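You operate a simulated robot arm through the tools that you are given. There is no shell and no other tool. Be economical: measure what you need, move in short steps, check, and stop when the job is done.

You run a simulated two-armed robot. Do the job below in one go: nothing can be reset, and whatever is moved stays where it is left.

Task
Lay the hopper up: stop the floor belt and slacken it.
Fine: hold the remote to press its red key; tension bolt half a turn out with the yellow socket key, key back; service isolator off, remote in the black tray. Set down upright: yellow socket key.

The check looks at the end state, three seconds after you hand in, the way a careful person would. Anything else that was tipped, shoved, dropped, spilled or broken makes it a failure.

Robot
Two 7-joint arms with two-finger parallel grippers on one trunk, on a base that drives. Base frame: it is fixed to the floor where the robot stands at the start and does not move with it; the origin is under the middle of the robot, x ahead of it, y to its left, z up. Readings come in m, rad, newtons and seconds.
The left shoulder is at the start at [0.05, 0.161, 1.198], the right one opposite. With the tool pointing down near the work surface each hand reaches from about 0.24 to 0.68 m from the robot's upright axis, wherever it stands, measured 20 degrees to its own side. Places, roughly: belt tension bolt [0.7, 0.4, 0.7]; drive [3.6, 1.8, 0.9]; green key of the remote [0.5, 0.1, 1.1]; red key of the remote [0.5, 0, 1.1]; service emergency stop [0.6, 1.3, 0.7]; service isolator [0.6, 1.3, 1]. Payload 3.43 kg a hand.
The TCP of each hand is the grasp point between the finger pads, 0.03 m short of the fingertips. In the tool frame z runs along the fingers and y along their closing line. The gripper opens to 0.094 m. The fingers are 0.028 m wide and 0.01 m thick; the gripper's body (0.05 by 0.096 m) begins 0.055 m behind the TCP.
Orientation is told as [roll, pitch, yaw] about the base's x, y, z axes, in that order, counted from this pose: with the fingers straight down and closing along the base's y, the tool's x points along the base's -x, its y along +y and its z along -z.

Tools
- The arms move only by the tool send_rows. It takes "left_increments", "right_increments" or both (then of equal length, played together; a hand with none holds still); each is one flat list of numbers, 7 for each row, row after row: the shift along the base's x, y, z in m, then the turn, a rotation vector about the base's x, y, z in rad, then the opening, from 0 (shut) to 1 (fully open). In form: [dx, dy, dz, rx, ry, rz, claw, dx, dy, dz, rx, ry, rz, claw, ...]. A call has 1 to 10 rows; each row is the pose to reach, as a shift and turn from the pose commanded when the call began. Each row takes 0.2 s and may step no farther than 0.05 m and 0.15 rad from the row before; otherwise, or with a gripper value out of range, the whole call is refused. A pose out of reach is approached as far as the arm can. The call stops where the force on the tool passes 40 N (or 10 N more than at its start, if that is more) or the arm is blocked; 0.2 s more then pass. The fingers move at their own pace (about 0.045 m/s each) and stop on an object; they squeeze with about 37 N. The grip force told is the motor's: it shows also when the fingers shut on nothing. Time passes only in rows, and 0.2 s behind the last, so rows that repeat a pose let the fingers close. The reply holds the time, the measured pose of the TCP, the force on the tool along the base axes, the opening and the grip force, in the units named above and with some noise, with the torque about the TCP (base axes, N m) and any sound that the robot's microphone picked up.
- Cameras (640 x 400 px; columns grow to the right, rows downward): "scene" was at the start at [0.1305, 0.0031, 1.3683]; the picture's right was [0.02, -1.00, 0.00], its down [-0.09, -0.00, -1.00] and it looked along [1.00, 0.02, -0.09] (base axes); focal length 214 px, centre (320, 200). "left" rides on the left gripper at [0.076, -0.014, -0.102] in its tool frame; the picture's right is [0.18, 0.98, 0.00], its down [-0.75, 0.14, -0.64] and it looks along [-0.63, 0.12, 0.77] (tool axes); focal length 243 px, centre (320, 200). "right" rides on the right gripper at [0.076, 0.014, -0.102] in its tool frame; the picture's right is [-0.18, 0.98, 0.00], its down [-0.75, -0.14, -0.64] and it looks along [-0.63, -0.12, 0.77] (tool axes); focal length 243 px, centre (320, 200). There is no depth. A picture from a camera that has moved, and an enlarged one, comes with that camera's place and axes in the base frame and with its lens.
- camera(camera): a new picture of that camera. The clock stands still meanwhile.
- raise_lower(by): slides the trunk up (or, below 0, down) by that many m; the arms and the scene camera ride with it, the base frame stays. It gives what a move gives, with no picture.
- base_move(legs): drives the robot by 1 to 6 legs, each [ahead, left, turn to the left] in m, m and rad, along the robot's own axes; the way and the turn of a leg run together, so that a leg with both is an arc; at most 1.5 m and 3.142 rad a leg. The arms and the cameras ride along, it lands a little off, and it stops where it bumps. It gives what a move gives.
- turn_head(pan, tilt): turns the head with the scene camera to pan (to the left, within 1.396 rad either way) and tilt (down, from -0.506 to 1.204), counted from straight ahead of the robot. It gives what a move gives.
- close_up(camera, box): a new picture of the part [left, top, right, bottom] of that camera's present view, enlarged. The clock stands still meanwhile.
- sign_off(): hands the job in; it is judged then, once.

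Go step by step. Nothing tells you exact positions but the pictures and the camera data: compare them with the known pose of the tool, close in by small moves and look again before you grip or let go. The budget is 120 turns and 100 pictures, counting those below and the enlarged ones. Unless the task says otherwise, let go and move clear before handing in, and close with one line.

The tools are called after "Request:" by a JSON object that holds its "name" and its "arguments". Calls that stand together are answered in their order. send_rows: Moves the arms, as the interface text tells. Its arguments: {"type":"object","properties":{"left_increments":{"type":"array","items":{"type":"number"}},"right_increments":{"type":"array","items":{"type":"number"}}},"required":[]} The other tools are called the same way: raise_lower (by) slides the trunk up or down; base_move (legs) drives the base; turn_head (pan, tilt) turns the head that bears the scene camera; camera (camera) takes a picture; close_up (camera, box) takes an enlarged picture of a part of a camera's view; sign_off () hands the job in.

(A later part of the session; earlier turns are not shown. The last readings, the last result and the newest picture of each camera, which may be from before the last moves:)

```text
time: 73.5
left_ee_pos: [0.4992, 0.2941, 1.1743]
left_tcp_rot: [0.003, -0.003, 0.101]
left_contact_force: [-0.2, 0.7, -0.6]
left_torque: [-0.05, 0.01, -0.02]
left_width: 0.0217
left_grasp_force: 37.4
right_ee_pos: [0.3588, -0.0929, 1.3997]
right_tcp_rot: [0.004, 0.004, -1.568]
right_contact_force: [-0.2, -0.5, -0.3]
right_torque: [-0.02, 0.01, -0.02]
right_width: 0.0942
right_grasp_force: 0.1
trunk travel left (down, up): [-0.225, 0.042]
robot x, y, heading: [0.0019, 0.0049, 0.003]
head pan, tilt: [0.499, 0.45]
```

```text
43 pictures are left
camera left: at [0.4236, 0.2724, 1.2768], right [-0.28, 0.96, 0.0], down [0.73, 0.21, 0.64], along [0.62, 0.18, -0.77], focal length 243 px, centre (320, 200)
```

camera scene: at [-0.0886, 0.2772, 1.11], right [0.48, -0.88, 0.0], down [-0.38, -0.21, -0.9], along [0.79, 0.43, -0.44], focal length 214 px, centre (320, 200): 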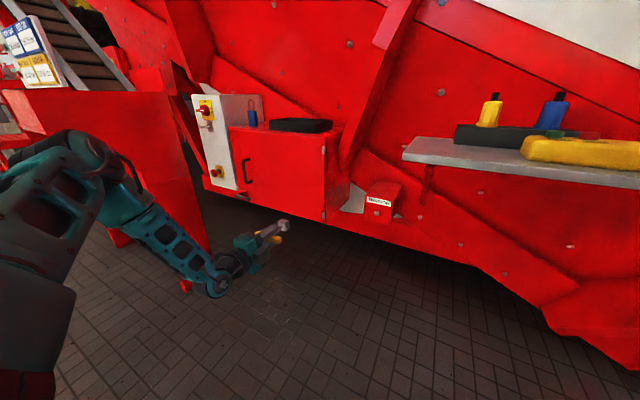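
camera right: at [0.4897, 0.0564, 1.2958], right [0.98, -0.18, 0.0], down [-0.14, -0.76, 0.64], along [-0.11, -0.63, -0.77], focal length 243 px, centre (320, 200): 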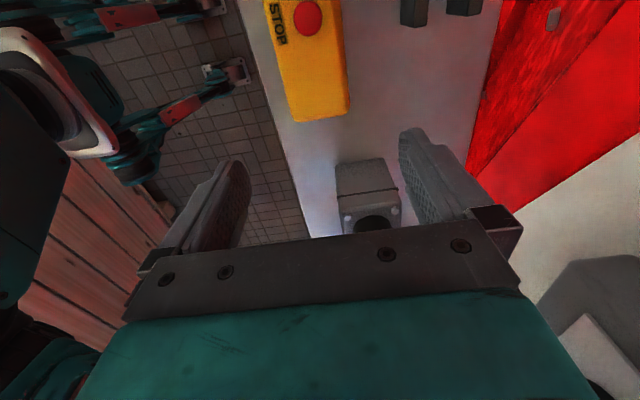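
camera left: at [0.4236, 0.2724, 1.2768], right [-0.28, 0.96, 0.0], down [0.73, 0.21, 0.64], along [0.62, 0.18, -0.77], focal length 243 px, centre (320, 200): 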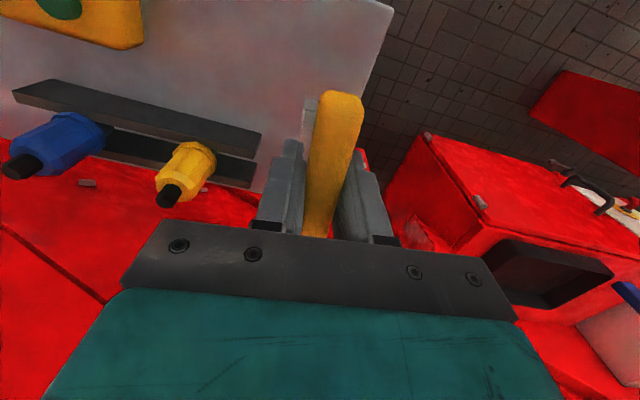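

Lowering the key back to the shelf, slightly nearer the front for room to regrip.

Request:
{"name": "send_rows", "arguments": {"left_increments": [-0.017, -0.016, -0.03, 0, 0, 0, 0, -0.034, -0.032, -0.06, 0, 0, 0, 0, -0.034, -0.032, -0.085, 0, 0, 0, 0, -0.034, -0.032, -0.094, 0, 0, 0, 0, -0.034, -0.032, -0.0985, 0, 0, 0, 0]}}

Request:
{"name": "close_up", "arguments": {"camera": "scene", "box": [280, 100, 480, 260]}}

```text
time: 74.7
left_ee_pos: [0.4638, 0.2608, 1.0786]
left_tcp_rot: [0.003, -0.005, 0.101]
left_contact_force: [-1.3, 1.0, 3.4]
left_torque: [-0.05, 0.04, -0.05]
left_width: 0.022
left_grasp_force: 37.0
right_ee_pos: [0.3591, -0.0937, 1.4002]
right_tcp_rot: [0.004, 0.005, -1.568]
right_contact_force: [-0.3, 0.3, -0.5]
right_torque: [0.01, 0.01, 0.01]
right_width: 0.0939
right_grasp_force: 0.1
trunk travel left (down, up): [-0.225, 0.042]
robot x, y, heading: [0.0028, 0.0006, 0.005]
head pan, tilt: [0.499, 0.45]
```

```text
2.50 times, centred on (380, 180) of scene
camera zoom: at [0.1215, 0.0527, 1.3352], right [0.48, -0.88, 0.0], down [-0.38, -0.21, -0.9], along [0.79, 0.43, -0.43], focal length 536 px, centre (170, 250)
```

zoom: 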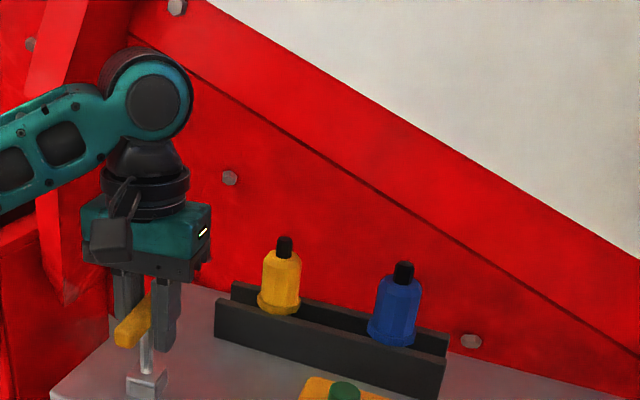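

Key touches down. I open, tilt the hand about its closing axis by ~0.8 rad around the bar, and look.

Request:
{"name": "send_rows", "arguments": {"left_increments": [0, 0, 0, 0, 0, 0, 0.35, 0, 0, 0, 0, 0, 0, 0.6, 0, 0, 0, -0.013, 0.132, 0, 0.6, 0, 0, 0, -0.027, 0.265, 0, 0.6, 0, 0, 0, -0.04, 0.398, 0, 0.6, 0, 0, 0, -0.053, 0.53, 0, 0.6, 0, 0, 0, -0.067, 0.663, 0, 0.6, 0, 0, 0, -0.08, 0.796, 0, 0.6]}}

Request:
{"name": "close_up", "arguments": {"camera": "scene", "box": [240, 60, 480, 260]}}

Request:
{"name": "camera", "arguments": {"camera": "left"}}

```text
time: 76.5
left_ee_pos: [0.4653, 0.2606, 1.0782]
left_tcp_rot: [0.002, 0.796, 0.098]
left_contact_force: [-0.1, 0.5, 0.2]
left_torque: [-0.01, 0.04, 0.02]
left_width: 0.0565
left_grasp_force: 0.1
right_ee_pos: [0.359, -0.0936, 1.3997]
right_tcp_rot: [0.003, 0.007, -1.566]
right_contact_force: [-0.3, 0.2, -0.5]
right_torque: [0.04, 0.0, 0.01]
right_width: 0.094
right_grasp_force: 0.0
trunk travel left (down, up): [-0.225, 0.042]
robot x, y, heading: [0.0031, 0.0067, 0.003]
head pan, tilt: [0.499, 0.45]
```

```text
2.00 times, centred on (360, 160) of scene
camera zoom: at [0.1222, 0.0519, 1.3351], right [0.48, -0.88, 0.0], down [-0.38, -0.21, -0.9], along [0.79, 0.43, -0.43], focal length 429 px, centre (240, 280)
```

zoom: 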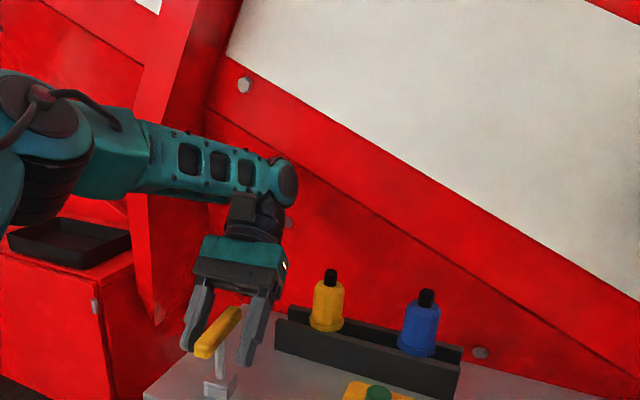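

```text
40 pictures are left
camera left: at [0.486, 0.2492, 1.2038], right [-0.22, 0.97, 0.13], down [0.97, 0.24, -0.09], along [-0.12, 0.11, -0.99], focal length 243 px, centre (320, 200)
```

left: 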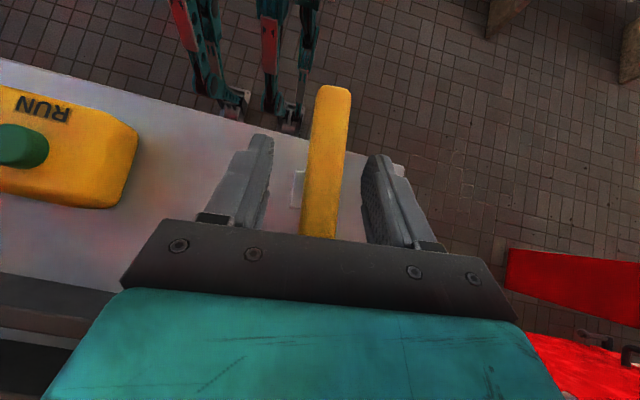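

The key stands upright between the fingers with the hand tilted. Closing and lifting.

Request:
{"name": "send_rows", "arguments": {"left_increments": [0, 0, 0, 0, 0, 0, 0.4, 0, 0, 0, 0, 0, 0, 0.2, 0, 0, 0, 0, 0, 0, 0, 0, 0, 0, 0, 0, 0, 0, 0, 0, 0.03, 0, 0, 0, 0, 0, 0, 0.07, 0, 0, 0, 0, 0, 0, 0.11, 0, 0, 0, 0]}}

Request:
{"name": "close_up", "arguments": {"camera": "scene", "box": [240, 60, 480, 260]}}

```text
time: 78.1
left_ee_pos: [0.4304, 0.2499, 1.1509]
left_tcp_rot: [0.003, 0.794, 0.1]
left_contact_force: [-0.1, 0.8, -2.0]
left_torque: [0.0, -0.02, 0.03]
left_width: 0.0218
left_grasp_force: 37.1
left hand out of reach, approached as far as the arm can: row 5, 6, 7
right_ee_pos: [0.3586, -0.0918, 1.4004]
right_tcp_rot: [0.003, 0.005, -1.567]
right_contact_force: [0.1, -0.5, -0.1]
right_torque: [0.02, -0.02, -0.01]
right_width: 0.094
right_grasp_force: 0.1
trunk travel left (down, up): [-0.225, 0.042]
robot x, y, heading: [0.0026, 0.0076, 0.004]
head pan, tilt: [0.499, 0.45]
```

```text
2.00 times, centred on (360, 160) of scene
camera zoom: at [0.122, 0.0528, 1.335], right [0.48, -0.88, 0.0], down [-0.38, -0.21, -0.9], along [0.79, 0.43, -0.44], focal length 429 px, centre (240, 280)
```

zoom: 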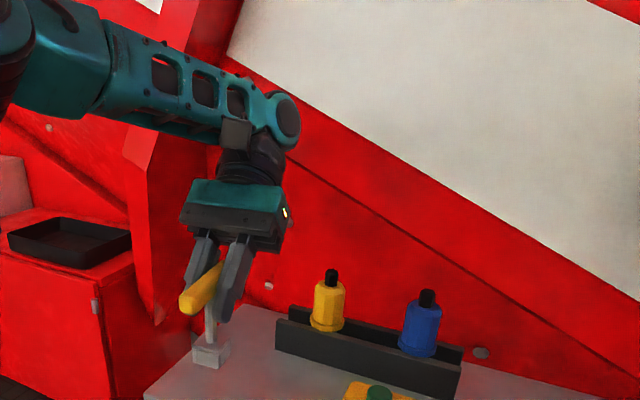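

Lifted. Now straighten yaw and pitch the hand so the shaft points ahead.

Request:
{"name": "send_rows", "arguments": {"left_increments": [0, 0.01, 0.01, 0, 0, -0.1, 0]}}

Request:
{"name": "send_rows", "arguments": {"left_increments": [0, 0.01, 0.01, 0, -0.15, 0, 0, 0, 0.02, 0.02, 0, -0.3, 0, 0, 0, 0.03, 0.03, 0, -0.45, 0, 0, 0, 0.04, 0.04, 0, -0.6, 0, 0, 0, 0.05, 0.05, 0, -0.75, 0, 0, 0, 0.06, 0.06, 0, -0.9, 0, 0, 0, 0.07, 0.07, 0, -1.05, 0, 0, 0, 0.08, 0.08, 0, -1.2, 0, 0, 0, 0.09, 0.09, 0, -1.35, 0, 0, 0, 0.1, 0.1, 0, -1.5, 0, 0]}}

Request:
{"name": "send_rows", "arguments": {"left_increments": [0, 0, 0, 0, -0.071, 0, 0]}}

Request:
{"name": "camera", "arguments": {"camera": "scene"}}

```text
time: 78.5
left_ee_pos: [0.42, 0.257, 1.1517]
left_tcp_rot: [0.004, 0.793, 0.0]
left_contact_force: [-0.1, 0.2, -1.1]
left_torque: [-0.03, -0.01, 0.01]
left_width: 0.0217
left_grasp_force: 36.2
left hand out of reach, approached as far as the arm can: row 1
right_ee_pos: [0.3571, -0.0922, 1.4006]
right_tcp_rot: [0.003, 0.006, -1.568]
right_contact_force: [-0.1, -0.7, -0.7]
right_torque: [0.01, 0.0, -0.03]
right_width: 0.0938
right_grasp_force: 0.1
trunk travel left (down, up): [-0.225, 0.042]
robot x, y, heading: [-0.0003, 0.012, -0.001]
head pan, tilt: [0.499, 0.45]
```

```text
time: 80.7
left_ee_pos: [0.4207, 0.3579, 1.2525]
left_tcp_rot: [0.006, -0.705, -0.001]
left_contact_force: [0.2, -0.3, -1.0]
left_torque: [0.0, 0.01, -0.02]
left_width: 0.0217
left_grasp_force: 37.3
right_ee_pos: [0.3571, -0.0917, 1.4006]
right_tcp_rot: [0.004, 0.005, -1.567]
right_contact_force: [-1.0, 0.0, 0.0]
right_torque: [0.04, -0.01, -0.01]
right_width: 0.094
right_grasp_force: 0.0
trunk travel left (down, up): [-0.225, 0.042]
robot x, y, heading: [0.002, 0.0106, 0.003]
head pan, tilt: [0.499, 0.45]
```

```text
time: 81.1
left_ee_pos: [0.4204, 0.3581, 1.2516]
left_tcp_rot: [0.004, -0.775, -0.001]
left_contact_force: [-0.1, -0.9, -1.1]
left_torque: [-0.01, 0.0, -0.01]
left_width: 0.0216
left_grasp_force: 37.4
right_ee_pos: [0.359, -0.0906, 1.4006]
right_tcp_rot: [0.004, 0.005, -1.567]
right_contact_force: [0.5, 0.5, 1.1]
right_torque: [-0.02, -0.02, -0.01]
right_width: 0.0939
right_grasp_force: 0.0
trunk travel left (down, up): [-0.225, 0.042]
robot x, y, heading: [0.0032, 0.0046, 0.002]
head pan, tilt: [0.499, 0.45]
```

```text
38 pictures are left
camera scene: at [0.1217, 0.0533, 1.3351], right [0.48, -0.88, 0.0], down [-0.38, -0.21, -0.9], along [0.79, 0.43, -0.43], focal length 214 px, centre (320, 200)
```

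scene: 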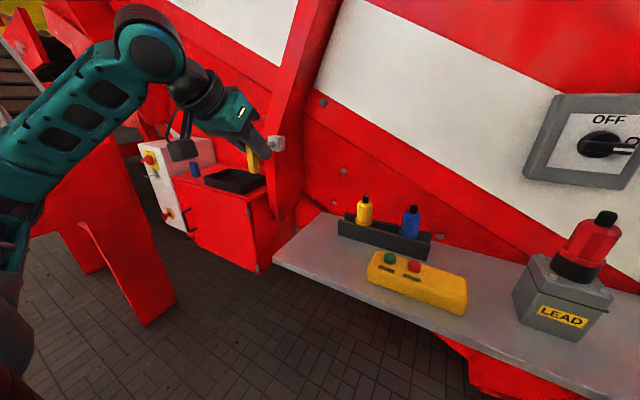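

The shaft now points ahead with the hand sloping down. Driving left past the shelf end, lowering the trunk and then the hand.

Request:
{"name": "base_move", "arguments": {"legs": [[-0.03, 0.12, 0]]}}

Request:
{"name": "raise_lower", "arguments": {"by": -0.225}}

Request:
{"name": "send_rows", "arguments": {"left_increments": [0, -0.01, -0.045, 0, 0, 0, 0, 0.01, -0.02, -0.09, 0, 0, 0, 0, 0.02, -0.03, -0.135, 0, 0, 0, 0, 0.03, -0.035, -0.18, 0, 0, 0, 0, 0.04, -0.04, -0.225, 0, 0, 0, 0, 0.05, -0.04, -0.27, 0, 0, 0, 0, 0.05, -0.04, -0.3, 0, 0, 0, 0]}}

Request:
{"name": "camera", "arguments": {"camera": "scene"}}

```text
time: 82.3
left_ee_pos: [0.3919, 0.48, 1.2515]
left_tcp_rot: [0.002, -0.773, 0.0]
left_contact_force: [0.4, 0.0, -0.9]
left_torque: [-0.02, 0.0, 0.0]
left_width: 0.0217
left_grasp_force: 37.8
right_ee_pos: [0.3285, 0.0289, 1.4007]
right_tcp_rot: [0.002, 0.003, -1.569]
right_contact_force: [0.0, 0.6, 0.6]
right_torque: [-0.07, -0.03, 0.01]
right_width: 0.0943
right_grasp_force: 0.1
trunk travel left (down, up): [-0.225, 0.042]
robot x, y, heading: [-0.0256, 0.1296, 0.005]
head pan, tilt: [0.499, 0.45]
```

```text
time: 84.7
left_ee_pos: [0.391, 0.4779, 1.0266]
left_tcp_rot: [0.004, -0.773, 0.0]
left_contact_force: [-0.5, 0.8, -1.0]
left_torque: [-0.03, 0.02, 0.0]
left_width: 0.0218
left_grasp_force: 37.1
right_ee_pos: [0.3279, 0.0274, 1.1755]
right_tcp_rot: [0.004, 0.004, -1.57]
right_contact_force: [0.5, -0.5, 0.8]
right_torque: [0.0, 0.03, 0.01]
right_width: 0.0937
right_grasp_force: 0.1
trunk travel left (down, up): [0.0, 0.267]
robot x, y, heading: [-0.0258, 0.1296, 0.003]
head pan, tilt: [0.499, 0.45]
```

```text
time: 86.3
left_ee_pos: [0.4389, 0.4372, 0.7256]
left_tcp_rot: [0.002, -0.775, 0.0]
left_contact_force: [-0.2, 0.0, -1.5]
left_torque: [-0.01, 0.02, 0.01]
left_width: 0.0215
left_grasp_force: 36.7
right_ee_pos: [0.329, 0.0275, 1.1752]
right_tcp_rot: [0.004, 0.005, -1.569]
right_contact_force: [-0.7, -0.6, -0.2]
right_torque: [-0.03, -0.01, -0.02]
right_width: 0.0939
right_grasp_force: 0.0
trunk travel left (down, up): [0.0, 0.267]
robot x, y, heading: [-0.0256, 0.1305, 0.006]
head pan, tilt: [0.499, 0.45]
```

```text
37 pictures are left
camera scene: at [0.0923, 0.1734, 1.1101], right [0.48, -0.88, 0.0], down [-0.38, -0.21, -0.9], along [0.79, 0.43, -0.44], focal length 214 px, centre (320, 200)
```

scene: 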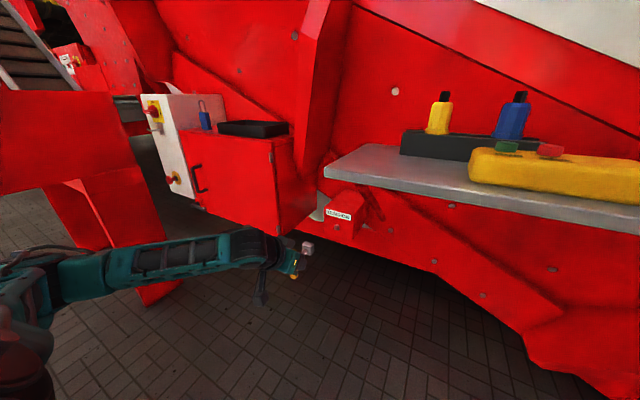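

Reach is fine now. Advancing the key toward the stud and looking.

Request:
{"name": "send_rows", "arguments": {"left_increments": [0.04, 0, -0.01, 0, 0, 0, 0, 0.08, 0, -0.02, 0, 0, 0, 0, 0.11, 0, -0.03, 0, 0, 0, 0]}}

Request:
{"name": "camera", "arguments": {"camera": "left"}}

Request:
{"name": "close_up", "arguments": {"camera": "scene", "box": [270, 180, 390, 260]}}

```text
time: 87.1
left_ee_pos: [0.5521, 0.4364, 0.6957]
left_tcp_rot: [0.004, -0.773, -0.002]
left_contact_force: [0.3, 0.0, -1.2]
left_torque: [0.03, 0.02, 0.02]
left_width: 0.0218
left_grasp_force: 36.9
right_ee_pos: [0.3293, 0.0274, 1.1752]
right_tcp_rot: [0.002, 0.005, -1.57]
right_contact_force: [0.1, 0.3, -0.8]
right_torque: [0.03, -0.04, 0.0]
right_width: 0.0941
right_grasp_force: 0.1
trunk travel left (down, up): [0.0, 0.267]
robot x, y, heading: [-0.0254, 0.1276, 0.008]
head pan, tilt: [0.499, 0.45]
```

```text
36 pictures are left
camera left: at [0.425, 0.4218, 0.7148], right [-0.13, 0.98, -0.13], down [0.09, 0.14, 0.99], along [0.99, 0.12, -0.11], focal length 243 px, centre (320, 200)
```

left: 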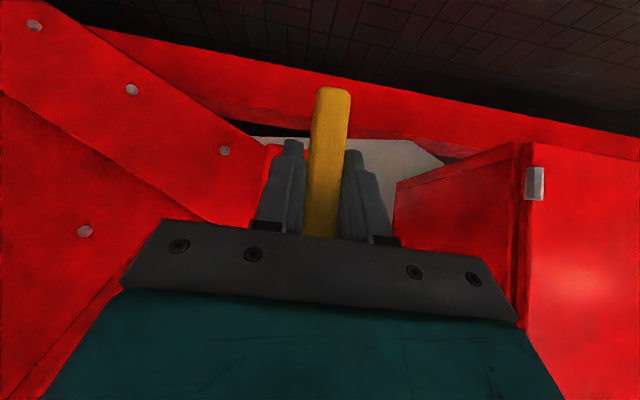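

```text
5.00 times, centred on (330, 220) of scene
camera zoom: at [0.0924, 0.1733, 1.11], right [0.48, -0.88, 0.0], down [-0.38, -0.21, -0.9], along [0.79, 0.43, -0.44], focal length 1072 px, centre (270, 100)
```

zoom: 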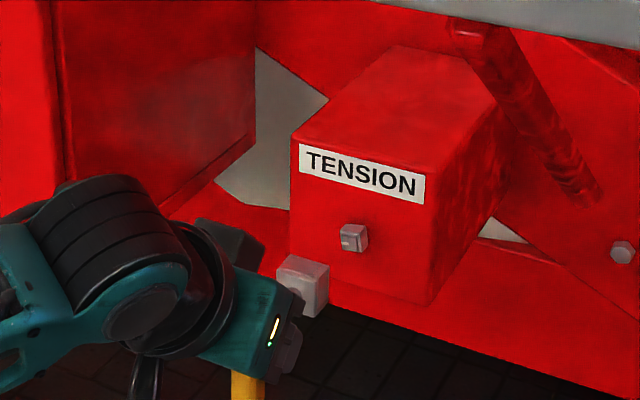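

The key is roughly in line with the stud. I'll enlarge more to align precisely.

Request:
{"name": "close_up", "arguments": {"camera": "scene", "box": [318, 220, 350, 246]}}

```text
15.38 times, centred on (334, 233) of scene
camera zoom: at [0.0924, 0.1733, 1.11], right [0.48, -0.88, 0.0], down [-0.38, -0.21, -0.9], along [0.79, 0.43, -0.44], focal length 3300 px, centre (105, -308)
```

zoom: 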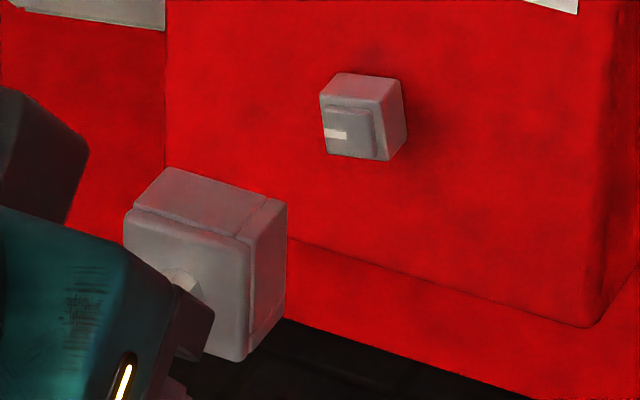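

The stud shows a white index mark at its left (good for counting). Advance 3 cm and compare again.

Request:
{"name": "send_rows", "arguments": {"left_increments": [0.015, 0, 0, 0, 0, 0, 0, 0.035, 0, 0, 0, 0, 0, 0]}}

Request:
{"name": "close_up", "arguments": {"camera": "scene", "box": [318, 220, 350, 246]}}

```text
time: 87.7
left_ee_pos: [0.5872, 0.4379, 0.6946]
left_tcp_rot: [0.004, -0.773, 0.0]
left_contact_force: [-0.2, 0.1, -1.0]
left_torque: [0.0, 0.02, -0.01]
left_width: 0.0215
left_grasp_force: 36.7
right_ee_pos: [0.3289, 0.0279, 1.1739]
right_tcp_rot: [0.003, 0.004, -1.569]
right_contact_force: [-0.7, 0.0, -0.3]
right_torque: [-0.02, 0.03, 0.03]
right_width: 0.0939
right_grasp_force: 0.0
trunk travel left (down, up): [0.0, 0.267]
robot x, y, heading: [-0.0272, 0.1306, 0.005]
head pan, tilt: [0.499, 0.45]
```

```text
15.38 times, centred on (334, 233) of scene
camera zoom: at [0.0924, 0.1733, 1.11], right [0.48, -0.88, 0.0], down [-0.38, -0.21, -0.9], along [0.79, 0.43, -0.44], focal length 3300 px, centre (105, -308)
```

zoom: 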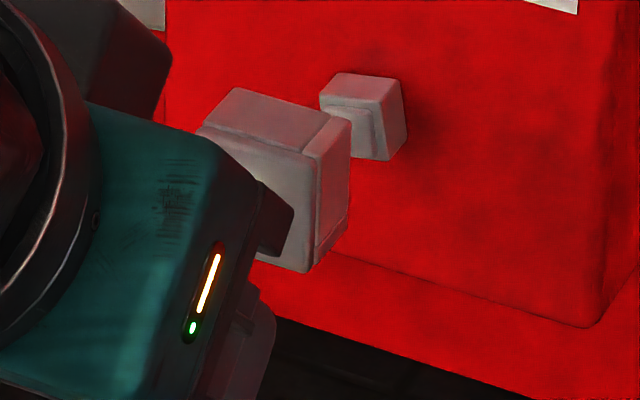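

The stud's depth is slightly uncertain; my best estimate is about 3 cm ahead and 1 cm lower. I lower 9 mm, advance 2 cm, watching the force.

Request:
{"name": "send_rows", "arguments": {"left_increments": [0, 0, -0.005, 0, 0, 0, 0, 0.005, 0, -0.009, 0, 0, 0, 0, 0.01, 0, -0.009, 0, 0, 0, 0, 0.015, 0, -0.009, 0, 0, 0, 0, 0.02, 0, -0.009, 0, 0, 0, 0]}}

Request:
{"name": "close_up", "arguments": {"camera": "scene", "box": [318, 220, 350, 246]}}

```text
time: 88.9
left_ee_pos: [0.6087, 0.438, 0.6876]
left_tcp_rot: [0.003, -0.774, 0.001]
left_contact_force: [0.0, -0.7, -1.0]
left_torque: [0.02, 0.07, 0.01]
left_width: 0.0218
left_grasp_force: 36.6
right_ee_pos: [0.3294, 0.027, 1.1748]
right_tcp_rot: [0.004, 0.005, -1.569]
right_contact_force: [-0.3, -0.7, 0.3]
right_torque: [0.0, 0.0, 0.03]
right_width: 0.0941
right_grasp_force: 0.1
trunk travel left (down, up): [0.0, 0.267]
robot x, y, heading: [-0.0235, 0.1313, 0.005]
head pan, tilt: [0.499, 0.45]
```

```text
15.38 times, centred on (334, 233) of scene
camera zoom: at [0.0923, 0.1734, 1.11], right [0.48, -0.88, 0.0], down [-0.38, -0.21, -0.9], along [0.79, 0.43, -0.44], focal length 3300 px, centre (105, -308)
```

zoom: 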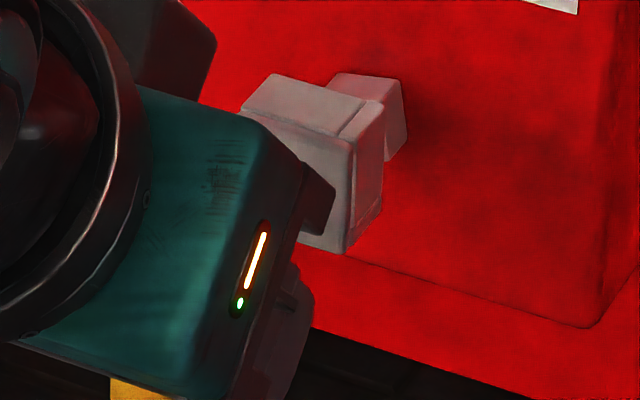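

Nearly aligned: about 1.1 cm to go, 2 mm lower. Advancing gently.

Request:
{"name": "send_rows", "arguments": {"left_increments": [0.003, 0, -0.002, 0, 0, 0, 0, 0.006, 0, -0.002, 0, 0, 0, 0, 0.009, 0, -0.002, 0, 0, 0, 0, 0.012, 0, -0.002, 0, 0, 0, 0, 0.015, 0, -0.002, 0, 0, 0, 0]}}

Request:
{"name": "close_up", "arguments": {"camera": "scene", "box": [318, 220, 350, 246]}}

```text
time: 90.1
left_ee_pos: [0.622, 0.4387, 0.6842]
left_tcp_rot: [0.005, -0.774, 0.0]
left_contact_force: [0.7, 0.5, -1.6]
left_torque: [0.01, 0.02, 0.0]
left_width: 0.0217
left_grasp_force: 37.1
right_ee_pos: [0.3295, 0.0276, 1.1742]
right_tcp_rot: [0.002, 0.007, -1.568]
right_contact_force: [-0.9, -1.2, -0.5]
right_torque: [-0.03, 0.01, 0.02]
right_width: 0.094
right_grasp_force: 0.0
trunk travel left (down, up): [0.0, 0.267]
robot x, y, heading: [-0.0259, 0.1249, 0.004]
head pan, tilt: [0.499, 0.45]
```

```text
15.38 times, centred on (334, 233) of scene
camera zoom: at [0.0923, 0.1734, 1.11], right [0.48, -0.88, 0.0], down [-0.38, -0.21, -0.9], along [0.79, 0.43, -0.44], focal length 3300 px, centre (105, -308)
```

zoom: 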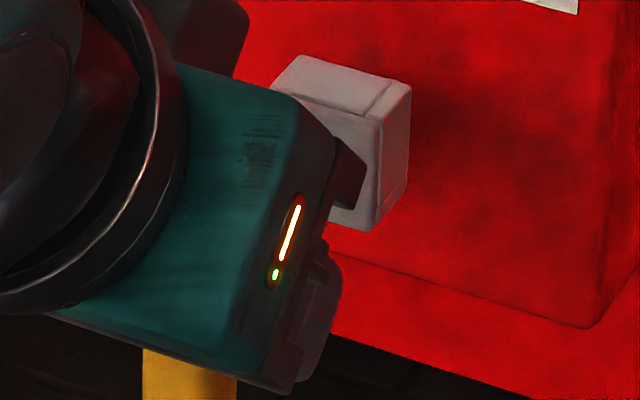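

No contact force; the socket seems to be entering over the stud. Continuing forward until it seats.

Request:
{"name": "send_rows", "arguments": {"left_increments": [0.003, 0, 0, 0, 0, 0, 0, 0.006, 0, 0, 0, 0, 0, 0, 0.009, 0, 0, 0, 0, 0, 0, 0.012, 0, 0, 0, 0, 0, 0]}}

Request:
{"name": "close_up", "arguments": {"camera": "scene", "box": [318, 220, 350, 246]}}

```text
time: 91.1
left_ee_pos: [0.6304, 0.4378, 0.6843]
left_tcp_rot: [0.004, -0.771, -0.002]
left_contact_force: [-31.2, -1.3, 5.7]
left_torque: [0.03, 0.13, -0.02]
left_width: 0.0226
left_grasp_force: 37.3
right_ee_pos: [0.3265, 0.0278, 1.1757]
right_tcp_rot: [0.005, 0.004, -1.567]
right_contact_force: [-0.8, 0.8, -0.1]
right_torque: [0.01, -0.02, 0.0]
right_width: 0.094
right_grasp_force: 0.1
trunk travel left (down, up): [0.0, 0.267]
robot x, y, heading: [-0.026, 0.129, 0.0]
head pan, tilt: [0.499, 0.45]
```

```text
15.38 times, centred on (334, 233) of scene
camera zoom: at [0.0897, 0.1731, 1.1105], right [0.48, -0.88, 0.0], down [-0.38, -0.21, -0.9], along [0.79, 0.43, -0.43], focal length 3300 px, centre (105, -308)
```

zoom: 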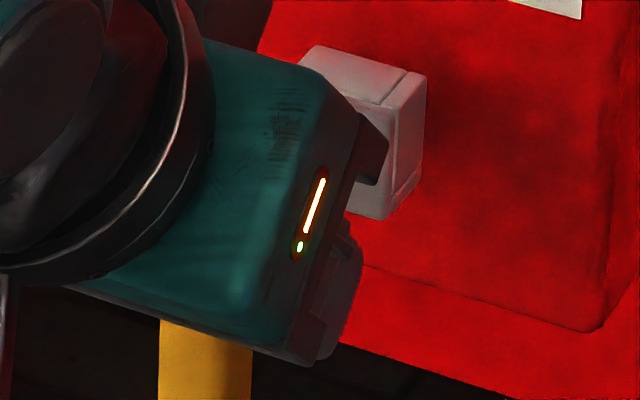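

Firm axial contact (31 N) — likely seated. I ease off 2 mm and turn a little the loosening way (negative about x), watching torque.

Request:
{"name": "send_rows", "arguments": {"left_increments": [-0.004, 0, 0, 0, 0, 0, 0, -0.004, 0, 0, -0.08, 0, 0, 0, -0.004, 0, 0, -0.16, 0, 0, 0, -0.004, 0, 0, -0.24, 0, 0, 0]}}

Request:
{"name": "close_up", "arguments": {"camera": "scene", "box": [302, 212, 366, 252]}}

```text
time: 92.1
left_ee_pos: [0.6302, 0.4374, 0.6857]
left_tcp_rot: [-0.327, -0.747, 0.227]
left_contact_force: [0.5, 0.4, -0.7]
left_torque: [0.01, 0.04, 0.0]
left_width: 0.0216
left_grasp_force: 37.0
right_ee_pos: [0.3302, 0.0272, 1.1751]
right_tcp_rot: [0.003, 0.005, -1.57]
right_contact_force: [0.2, 0.3, 0.4]
right_torque: [0.0, 0.0, -0.01]
right_width: 0.0938
right_grasp_force: 0.1
trunk travel left (down, up): [0.0, 0.267]
robot x, y, heading: [-0.028, 0.1266, 0.004]
head pan, tilt: [0.499, 0.45]
```

```text
10.00 times, centred on (334, 232) of scene
camera zoom: at [0.0924, 0.1734, 1.11], right [0.48, -0.88, 0.0], down [-0.38, -0.21, -0.9], along [0.79, 0.43, -0.44], focal length 2145 px, centre (180, -120)
```

zoom: 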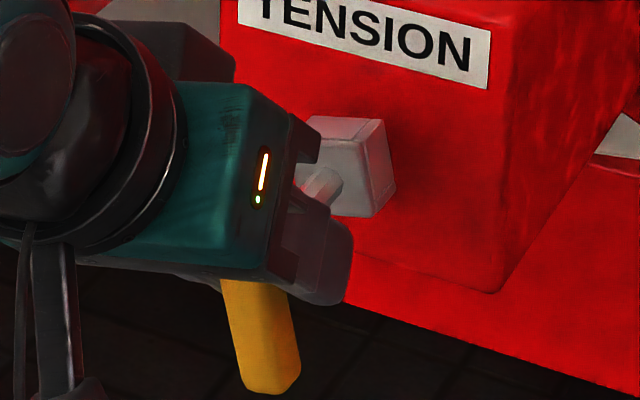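

The socket covers the stud to its base, so it is seated; torque is small. Continue the stroke to about -0.95 rad.

Request:
{"name": "send_rows", "arguments": {"left_increments": [0, 0, 0, -0.1, 0, 0, 0, 0, 0, 0, -0.2, 0, 0, 0, 0, 0, 0, -0.3, 0, 0, 0, 0, 0, 0, -0.4, 0, 0, 0, 0, 0, 0, -0.5, 0, 0, 0, 0, 0, 0, -0.6, 0, 0, 0, 0, 0, 0, -0.7, 0, 0, 0]}}

Request:
{"name": "close_up", "arguments": {"camera": "scene", "box": [302, 212, 366, 252]}}

```text
time: 93.7
left_ee_pos: [0.6277, 0.4379, 0.6849]
left_tcp_rot: [-1.087, -0.425, 0.666]
left_contact_force: [-0.5, 0.7, -2.1]
left_torque: [0.02, 0.0, 0.01]
left_width: 0.0217
left_grasp_force: 36.7
right_ee_pos: [0.3284, 0.0267, 1.1744]
right_tcp_rot: [0.003, 0.005, -1.568]
right_contact_force: [0.4, -0.2, -0.4]
right_torque: [0.02, -0.04, 0.0]
right_width: 0.094
right_grasp_force: 0.0
trunk travel left (down, up): [0.0, 0.267]
robot x, y, heading: [-0.0269, 0.1295, 0.007]
head pan, tilt: [0.499, 0.45]
```

```text
10.00 times, centred on (334, 232) of scene
camera zoom: at [0.0923, 0.1734, 1.11], right [0.48, -0.88, 0.0], down [-0.38, -0.21, -0.9], along [0.79, 0.43, -0.44], focal length 2145 px, centre (180, -120)
```

zoom: 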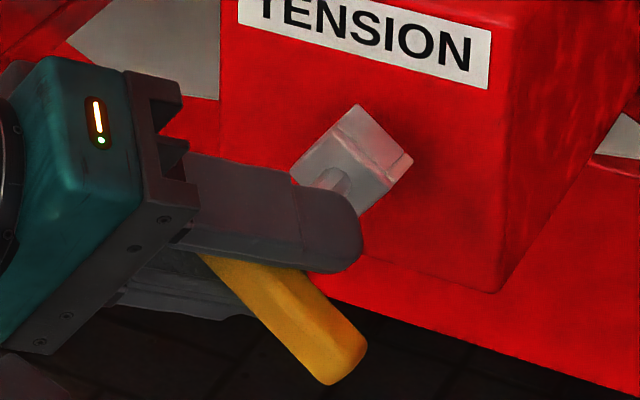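

No reach trouble yet. Continuing to the full 90°.

Request:
{"name": "send_rows", "arguments": {"left_increments": [0, 0, 0, -0.1, 0, 0, 0, 0, 0, 0, -0.2, 0, 0, 0, 0, 0, 0, -0.3, 0, 0, 0, 0, 0, 0, -0.4, 0, 0, 0, 0, 0, 0, -0.5, 0, 0, 0, 0, 0, 0, -0.6, 0, 0, 0, 0, 0, 0, -0.63, 0, 0, 0]}}

Request:
{"name": "close_up", "arguments": {"camera": "scene", "box": [302, 212, 366, 252]}}

```text
time: 95.3
left_ee_pos: [0.6296, 0.4372, 0.6855]
left_tcp_rot: [-1.567, 0.0, 0.773]
left_contact_force: [-0.1, -0.5, -0.7]
left_torque: [-0.03, 0.01, 0.01]
left_width: 0.0219
left_grasp_force: 37.1
right_ee_pos: [0.3276, 0.0278, 1.1741]
right_tcp_rot: [0.003, 0.005, -1.569]
right_contact_force: [0.9, 0.6, -0.4]
right_torque: [-0.05, 0.01, -0.03]
right_width: 0.0939
right_grasp_force: 0.2
trunk travel left (down, up): [0.0, 0.267]
robot x, y, heading: [-0.0269, 0.1269, 0.004]
head pan, tilt: [0.499, 0.45]
```

```text
10.00 times, centred on (334, 232) of scene
camera zoom: at [0.0923, 0.1734, 1.11], right [0.48, -0.88, 0.0], down [-0.38, -0.21, -0.9], along [0.79, 0.43, -0.44], focal length 2145 px, centre (180, -120)
```

zoom: 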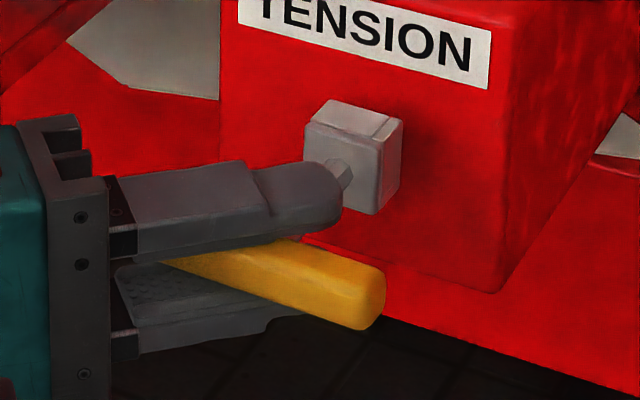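

A clean 90° is done. Pull the key straight off, check the index mark.

Request:
{"name": "send_rows", "arguments": {"left_increments": [-0.015, 0, 0, 0, 0, 0, 0, -0.03, 0, 0, 0, 0, 0, 0, -0.045, 0, 0, 0, 0, 0, 0]}}

Request:
{"name": "close_up", "arguments": {"camera": "scene", "box": [302, 212, 366, 252]}}

```text
time: 96.1
left_ee_pos: [0.5843, 0.4375, 0.686]
left_tcp_rot: [-1.567, -0.002, 0.773]
left_contact_force: [-0.5, -0.9, -2.0]
left_torque: [-0.01, 0.04, 0.02]
left_width: 0.0218
left_grasp_force: 36.9
right_ee_pos: [0.3295, 0.0278, 1.1747]
right_tcp_rot: [0.004, 0.005, -1.569]
right_contact_force: [-0.6, 0.6, -0.1]
right_torque: [-0.03, 0.01, 0.02]
right_width: 0.0942
right_grasp_force: 0.1
trunk travel left (down, up): [0.0, 0.267]
robot x, y, heading: [-0.0262, 0.1286, 0.002]
head pan, tilt: [0.499, 0.45]
```

```text
10.00 times, centred on (334, 232) of scene
camera zoom: at [0.0923, 0.1734, 1.1101], right [0.48, -0.88, 0.0], down [-0.38, -0.21, -0.9], along [0.79, 0.43, -0.44], focal length 2145 px, centre (180, -120)
```

zoom: 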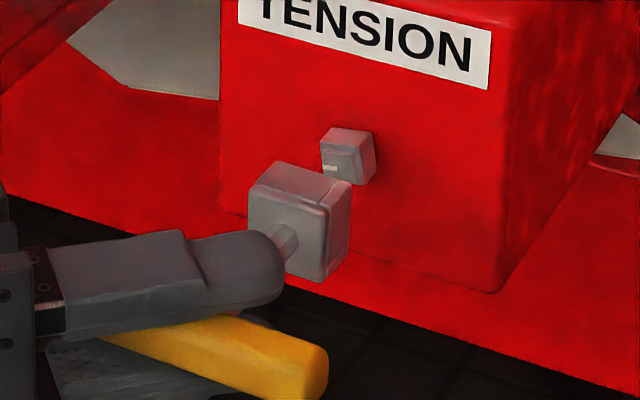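

The mark seems unchanged; enlarging the stud to be certain.

Request:
{"name": "close_up", "arguments": {"camera": "scene", "box": [328, 222, 344, 232]}}

```text
16.00 times, centred on (336, 227) of scene
camera zoom: at [0.0923, 0.1734, 1.1101], right [0.48, -0.88, 0.0], down [-0.38, -0.21, -0.9], along [0.79, 0.43, -0.44], focal length 3432 px, centre (64, -232)
```

zoom: 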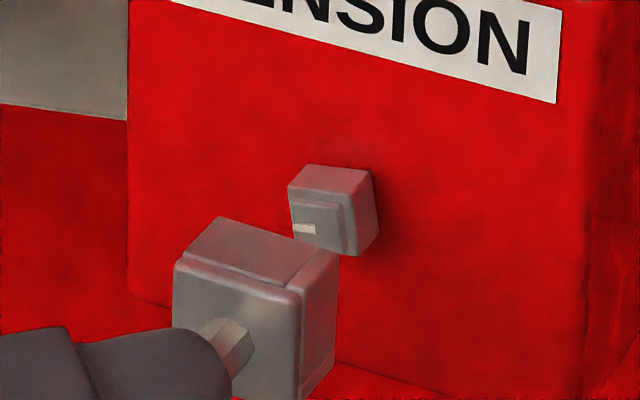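

The mark hasn't moved: the contact was the socket rim on the stud's front, with the key axis ~4 mm right and ~7 mm high (key length below the TCP is only ~0.07). I rotate back, then correct.

Request:
{"name": "send_rows", "arguments": {"left_increments": [0, 0, 0, 0.15, 0, 0, 0, 0, 0, 0, 0.3, 0, 0, 0, 0, 0, 0, 0.45, 0, 0, 0, 0, 0, 0, 0.6, 0, 0, 0, 0, 0, 0, 0.75, 0, 0, 0, 0, 0, 0, 0.9, 0, 0, 0, 0, 0, 0, 1.05, 0, 0, 0, 0, 0, 0, 1.2, 0, 0, 0, 0, 0, 0, 1.35, 0, 0, 0, 0, 0, 0, 1.5, 0, 0, 0]}}

Request:
{"name": "send_rows", "arguments": {"left_increments": [0.01, 0.005, -0.009, 0.069, 0, 0, 0, 0.023, 0.005, -0.009, 0.069, 0, 0, 0]}}

Request:
{"name": "close_up", "arguments": {"camera": "scene", "box": [318, 220, 350, 246]}}

```text
time: 98.3
left_ee_pos: [0.5838, 0.4377, 0.6852]
left_tcp_rot: [-0.091, -0.772, 0.066]
left_contact_force: [0.2, 0.5, -1.0]
left_torque: [-0.05, 0.04, 0.01]
left_width: 0.0217
left_grasp_force: 36.8
right_ee_pos: [0.3294, 0.0289, 1.1751]
right_tcp_rot: [0.004, 0.004, -1.569]
right_contact_force: [-0.1, 0.7, 0.5]
right_torque: [-0.04, 0.04, 0.0]
right_width: 0.0941
right_grasp_force: 0.0
trunk travel left (down, up): [0.0, 0.267]
robot x, y, heading: [-0.031, 0.1278, 0.002]
head pan, tilt: [0.499, 0.45]
```

```text
time: 98.9
left_ee_pos: [0.6075, 0.4443, 0.6768]
left_tcp_rot: [0.002, -0.773, 0.002]
left_contact_force: [0.1, -0.1, -2.3]
left_torque: [0.03, 0.0, -0.02]
left_width: 0.0218
left_grasp_force: 37.1
right_ee_pos: [0.3288, 0.0286, 1.1747]
right_tcp_rot: [0.004, 0.006, -1.571]
right_contact_force: [0.3, 0.8, -0.1]
right_torque: [0.02, -0.01, 0.02]
right_width: 0.0939
right_grasp_force: 0.0
trunk travel left (down, up): [0.0, 0.267]
robot x, y, heading: [-0.0265, 0.1294, 0.0]
head pan, tilt: [0.499, 0.45]
```

```text
15.38 times, centred on (334, 233) of scene
camera zoom: at [0.0924, 0.1734, 1.11], right [0.48, -0.88, 0.0], down [-0.38, -0.21, -0.9], along [0.79, 0.43, -0.44], focal length 3300 px, centre (105, -308)
```

zoom: 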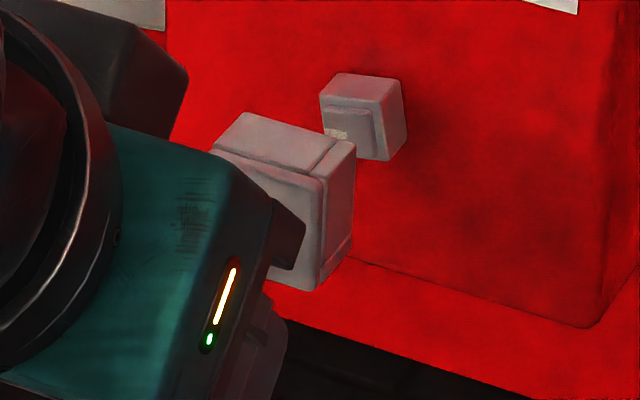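

Now the axis line passes through the stud if it is 2.5 cm ahead, consistent with the earlier contact. Advancing past the former contact point.

Request:
{"name": "send_rows", "arguments": {"left_increments": [0.01, 0, 0, 0, 0, 0, 0, 0.018, 0, 0, 0, 0, 0, 0, 0.022, 0, 0, 0, 0, 0, 0, 0.026, 0, 0, 0, 0, 0, 0, 0.029, 0, 0, 0, 0, 0, 0]}}

Request:
{"name": "close_up", "arguments": {"camera": "scene", "box": [318, 220, 350, 246]}}

```text
time: 100.1
left_ee_pos: [0.6355, 0.4425, 0.6764]
left_tcp_rot: [0.001, -0.774, 0.0]
left_contact_force: [-12.2, -3.3, 2.2]
left_torque: [-0.08, -0.18, -0.3]
left_width: 0.022
left_grasp_force: 37.1
right_ee_pos: [0.3283, 0.0279, 1.1753]
right_tcp_rot: [0.005, 0.004, -1.569]
right_contact_force: [-0.3, -0.4, 0.1]
right_torque: [0.04, -0.01, 0.01]
right_width: 0.094
right_grasp_force: 0.0
trunk travel left (down, up): [0.0, 0.267]
robot x, y, heading: [-0.028, 0.1283, -0.001]
head pan, tilt: [0.499, 0.45]
```

```text
15.38 times, centred on (334, 233) of scene
camera zoom: at [0.0912, 0.1731, 1.1103], right [0.48, -0.88, 0.0], down [-0.38, -0.21, -0.9], along [0.79, 0.43, -0.43], focal length 3300 px, centre (105, -308)
```

zoom: 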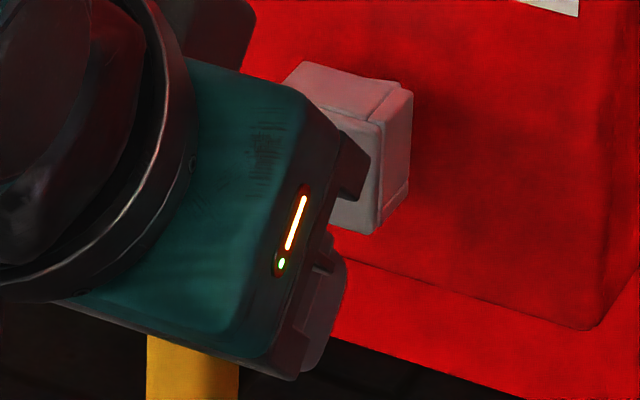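

Contact now is light and at the socket's upper-right rim, so the stud is a touch right and up. I ease back, shift 1.5 mm right and up, and push again.

Request:
{"name": "send_rows", "arguments": {"left_increments": [-0.005, -0.001, 0.001, 0, 0, 0, 0, -0.005, -0.0015, 0.0015, 0, 0, 0, 0, 0, -0.0015, 0.0015, 0, 0, 0, 0, 0.004, -0.0015, 0.0015, 0, 0, 0, 0, 0.008, -0.0015, 0.0015, 0, 0, 0, 0]}}

```text
time: 101.3
left_ee_pos: [0.6464, 0.4416, 0.6768]
left_tcp_rot: [0.002, -0.775, 0.0]
left_contact_force: [-0.8, 1.2, -1.5]
left_torque: [-0.01, 0.09, 0.13]
left_width: 0.0221
left_grasp_force: 36.9
right_ee_pos: [0.3292, 0.0287, 1.1755]
right_tcp_rot: [0.003, 0.005, -1.569]
right_contact_force: [-0.6, -0.3, 0.4]
right_torque: [-0.02, -0.01, -0.01]
right_width: 0.0937
right_grasp_force: 0.1
trunk travel left (down, up): [0.0, 0.267]
robot x, y, heading: [-0.0259, 0.1251, 0.01]
head pan, tilt: [0.499, 0.45]
```

It slid on (x=0.646, no axial load). I seat it a little more and begin turning about the key's own axis (5.5 mm below the TCP), watching torque.

Request:
{"name": "send_rows", "arguments": {"left_increments": [0.003, 0, 0, 0, 0, 0, 0, 0.003, 0.0005, 0, -0.1, 0, 0, 0, 0.003, 0.0011, -0.0001, -0.2, 0, 0, 0, 0.003, 0.0016, -0.0002, -0.3, 0, 0, 0]}}

```text
time: 102.3
left_ee_pos: [0.6451, 0.4439, 0.6754]
left_tcp_rot: [-0.405, -0.727, 0.28]
left_contact_force: [-20.0, 2.0, -0.7]
left_torque: [0.2, -0.1, 0.07]
left_width: 0.0218
left_grasp_force: 37.1
right_ee_pos: [0.327, 0.0283, 1.1754]
right_tcp_rot: [0.004, 0.003, -1.568]
right_contact_force: [0.7, 0.3, 0.4]
right_torque: [0.01, -0.01, 0.01]
right_width: 0.094
right_grasp_force: 0.0
trunk travel left (down, up): [0.0, 0.267]
robot x, y, heading: [-0.0268, 0.1279, 0.002]
head pan, tilt: [0.499, 0.45]
```

Seated, with a real turning torque of 0.2 N·m. Easing the axial push and continuing to a full 90°.

Request:
{"name": "send_rows", "arguments": {"left_increments": [-0.002, 0.0008, -0.0003, -0.15, 0, 0, 0, -0.003, 0.0015, -0.0007, -0.3, 0, 0, 0, -0.003, 0.0021, -0.0012, -0.45, 0, 0, 0, -0.003, 0.0027, -0.0018, -0.6, 0, 0, 0, -0.003, 0.0031, -0.0025, -0.75, 0, 0, 0, -0.003, 0.0035, -0.0033, -0.9, 0, 0, 0, -0.003, 0.0037, -0.004, -1.05, 0, 0, 0, -0.003, 0.0039, -0.0049, -1.2, 0, 0, 0, -0.003, 0.0039, -0.0053, -1.27, 0, 0, 0]}}

Request:
{"name": "close_up", "arguments": {"camera": "scene", "box": [302, 212, 366, 252]}}

```text
time: 104.3
left_ee_pos: [0.6169, 0.4409, 0.6894]
left_tcp_rot: [-1.57, 0.003, 0.772]
left_contact_force: [-0.1, -0.1, -1.2]
left_torque: [0.01, 0.01, 0.0]
left_width: 0.0219
left_grasp_force: 36.9
left hand out of reach, approached as far as the arm can: row 7, 8, 9
right_ee_pos: [0.329, 0.0279, 1.1752]
right_tcp_rot: [0.005, 0.004, -1.571]
right_contact_force: [0.8, -0.9, -0.4]
right_torque: [-0.01, 0.05, -0.01]
right_width: 0.094
right_grasp_force: 0.1
trunk travel left (down, up): [0.0, 0.267]
robot x, y, heading: [-0.0277, 0.1279, -0.0]
head pan, tilt: [0.499, 0.45]
```

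```text
10.00 times, centred on (334, 232) of scene
camera zoom: at [0.0922, 0.1736, 1.1101], right [0.48, -0.88, 0.0], down [-0.38, -0.21, -0.9], along [0.79, 0.43, -0.44], focal length 2145 px, centre (180, -120)
```

zoom: 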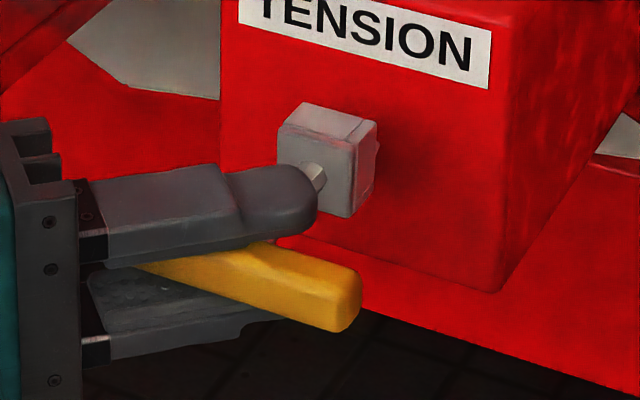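

At the end the arm ran out of reach and drew the key off the stud. I pull back clear and see how far the stud has turned.

Request:
{"name": "send_rows", "arguments": {"left_increments": [-0.015, 0, 0, 0, 0, 0, 0, -0.03, 0, 0, 0, 0, 0, 0, -0.04, 0, -0.01, 0, 0, 0, 0]}}

Request:
{"name": "close_up", "arguments": {"camera": "scene", "box": [328, 222, 344, 232]}}

```text
time: 105.1
left_ee_pos: [0.5759, 0.4398, 0.6789]
left_tcp_rot: [-1.567, -0.002, 0.775]
left_contact_force: [-0.2, 0.1, -0.4]
left_torque: [0.02, -0.01, 0.0]
left_width: 0.0218
left_grasp_force: 37.1
right_ee_pos: [0.3296, 0.0272, 1.1748]
right_tcp_rot: [0.001, 0.005, -1.569]
right_contact_force: [-0.5, 0.0, 0.2]
right_torque: [-0.01, 0.05, 0.02]
right_width: 0.0941
right_grasp_force: 0.1
trunk travel left (down, up): [0.0, 0.267]
robot x, y, heading: [-0.0277, 0.1278, 0.006]
head pan, tilt: [0.499, 0.45]
```

```text
16.00 times, centred on (336, 227) of scene
camera zoom: at [0.0923, 0.1734, 1.1101], right [0.48, -0.88, 0.0], down [-0.38, -0.21, -0.9], along [0.79, 0.43, -0.44], focal length 3432 px, centre (64, -232)
```

zoom: 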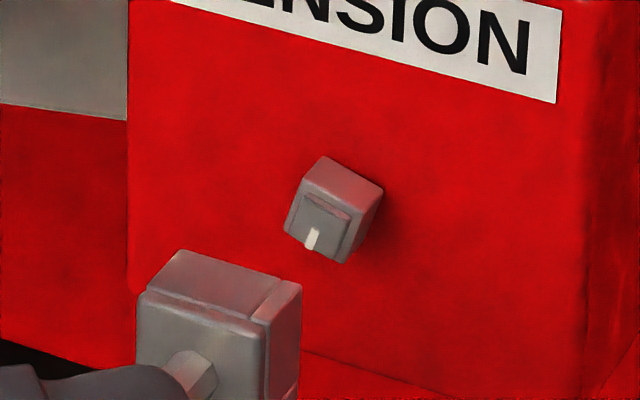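

The stud has turned about 67° the right way (mark from left to bottom). I move the base 3 cm closer for more range, then rotate the hand to the matching next face (+0.40 rad) and finish in one stroke.

Request:
{"name": "send_rows", "arguments": {"left_increments": [-0.015, 0, 0, 0, 0, 0, 0, -0.03, 0, 0, 0.1, 0, 0, 0]}}

Request:
{"name": "base_move", "arguments": {"legs": [[0.03, 0, 0]]}}

Request:
{"name": "send_rows", "arguments": {"left_increments": [0, 0, 0, 0.15, 0, 0, 0, 0, 0, 0, 0.3, 0, 0, 0, 0, 0, 0, 0.45, 0, 0, 0, 0, 0, 0, 0.6, 0, 0, 0, 0, 0, 0, 0.75, 0, 0, 0, 0, 0, 0, 0.9, 0, 0, 0, 0, 0, 0, 1.05, 0, 0, 0, 0, 0, 0, 1.2, 0, 0, 0, 0, 0, 0, 1.35, 0, 0, 0, 0, 0, 0, 1.47, 0, 0, 0]}}

Request:
{"name": "send_rows", "arguments": {"left_increments": [0, 0, 0, 0.13, 0, 0, 0, 0, 0, 0, 0.26, 0, 0, 0, 0, 0, 0, 0.4, 0, 0, 0]}}

```text
time: 105.7
left_ee_pos: [0.5451, 0.44, 0.6786]
left_tcp_rot: [-1.497, -0.07, 0.769]
left_contact_force: [0.6, -1.0, -1.9]
left_torque: [0.0, -0.01, 0.02]
left_width: 0.022
left_grasp_force: 37.4
right_ee_pos: [0.3291, 0.0277, 1.1753]
right_tcp_rot: [0.003, 0.005, -1.569]
right_contact_force: [0.3, -0.3, 0.5]
right_torque: [0.05, 0.02, -0.01]
right_width: 0.094
right_grasp_force: 0.1
trunk travel left (down, up): [0.0, 0.267]
robot x, y, heading: [-0.0242, 0.1297, 0.004]
head pan, tilt: [0.499, 0.45]
```

```text
time: 106.5
left_ee_pos: [0.5773, 0.4402, 0.6777]
left_tcp_rot: [-1.495, -0.07, 0.771]
left_contact_force: [0.2, 0.2, -1.0]
left_torque: [-0.02, 0.05, 0.0]
left_width: 0.0217
left_grasp_force: 36.5
right_ee_pos: [0.3598, 0.0276, 1.1761]
right_tcp_rot: [0.004, 0.005, -1.57]
right_contact_force: [-0.4, -0.1, -0.2]
right_torque: [0.01, 0.04, -0.02]
right_width: 0.0941
right_grasp_force: 0.0
trunk travel left (down, up): [0.0, 0.267]
robot x, y, heading: [0.0065, 0.1286, 0.001]
head pan, tilt: [0.499, 0.45]
```

```text
time: 108.7
left_ee_pos: [0.5766, 0.4419, 0.6784]
left_tcp_rot: [0.006, -0.774, -0.001]
left_contact_force: [-0.2, 0.5, -1.2]
left_torque: [-0.02, 0.01, 0.03]
left_width: 0.0218
left_grasp_force: 37.0
right_ee_pos: [0.3599, 0.028, 1.1751]
right_tcp_rot: [0.005, 0.007, -1.568]
right_contact_force: [0.0, 1.2, -0.3]
right_torque: [-0.03, 0.01, -0.03]
right_width: 0.0939
right_grasp_force: 0.1
trunk travel left (down, up): [0.0, 0.267]
robot x, y, heading: [0.0016, 0.1294, 0.005]
head pan, tilt: [0.499, 0.45]
```

```text
time: 109.5
left_ee_pos: [0.577, 0.4424, 0.6785]
left_tcp_rot: [0.539, -0.699, -0.365]
left_contact_force: [-0.1, -0.1, -0.7]
left_torque: [-0.02, 0.02, 0.02]
left_width: 0.0217
left_grasp_force: 37.4
right_ee_pos: [0.3602, 0.0285, 1.175]
right_tcp_rot: [0.004, 0.004, -1.569]
right_contact_force: [0.0, -0.1, -1.2]
right_torque: [0.0, -0.02, -0.01]
right_width: 0.0938
right_grasp_force: 0.0
trunk travel left (down, up): [0.0, 0.267]
robot x, y, heading: [0.0049, 0.1273, 0.007]
head pan, tilt: [0.499, 0.45]
```

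Now the hand is at +0.40 rad. Setting the lateral position and checking the alignment.

Request:
{"name": "send_rows", "arguments": {"left_increments": [0.01, -0.0025, -0.002, 0, 0, 0, 0, 0.025, -0.0025, -0.002, 0, 0, 0, 0]}}

Request:
{"name": "close_up", "arguments": {"camera": "scene", "box": [312, 222, 352, 248]}}

```text
time: 110.1
left_ee_pos: [0.6018, 0.4384, 0.6762]
left_tcp_rot: [0.538, -0.698, -0.364]
left_contact_force: [0.7, -0.2, -1.1]
left_torque: [0.02, 0.0, 0.01]
left_width: 0.0215
left_grasp_force: 36.8
right_ee_pos: [0.3599, 0.0288, 1.174]
right_tcp_rot: [0.002, 0.006, -1.57]
right_contact_force: [0.2, -0.4, -0.8]
right_torque: [0.0, 0.02, 0.01]
right_width: 0.0939
right_grasp_force: 0.0
trunk travel left (down, up): [0.0, 0.267]
robot x, y, heading: [0.0026, 0.1276, -0.0]
head pan, tilt: [0.499, 0.45]
```

```text
15.38 times, centred on (332, 235) of scene
camera zoom: at [0.1226, 0.1735, 1.11], right [0.48, -0.88, 0.0], down [-0.38, -0.21, -0.9], along [0.79, 0.43, -0.44], focal length 3300 px, centre (135, -338)
```

zoom: 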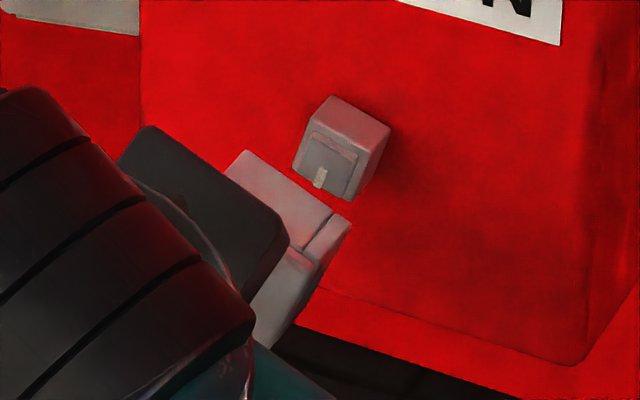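

Aligned within about 1 mm; phase adjusted to ~0.36 rad. Advancing onto the stud.

Request:
{"name": "send_rows", "arguments": {"left_increments": [0.015, 0, 0, -0.04, 0, 0, 0, 0.026, 0, 0, -0.04, 0, 0, 0, 0.031, 0, 0, -0.04, 0, 0, 0, 0.035, 0, 0, -0.04, 0, 0, 0, 0.039, 0, 0, -0.04, 0, 0, 0, 0.043, 0, 0, -0.04, 0, 0, 0]}}

```text
time: 111.5
left_ee_pos: [0.6458, 0.4394, 0.676]
left_tcp_rot: [0.485, -0.71, -0.33]
left_contact_force: [-1.7, 2.1, -3.9]
left_torque: [-0.05, 0.24, 0.1]
left_width: 0.0217
left_grasp_force: 36.7
right_ee_pos: [0.3594, 0.0281, 1.1762]
right_tcp_rot: [0.003, 0.004, -1.569]
right_contact_force: [-0.3, -0.8, 0.9]
right_torque: [-0.01, 0.02, 0.01]
right_width: 0.0937
right_grasp_force: 0.1
trunk travel left (down, up): [0.0, 0.267]
robot x, y, heading: [0.0071, 0.1283, -0.001]
head pan, tilt: [0.499, 0.45]
```

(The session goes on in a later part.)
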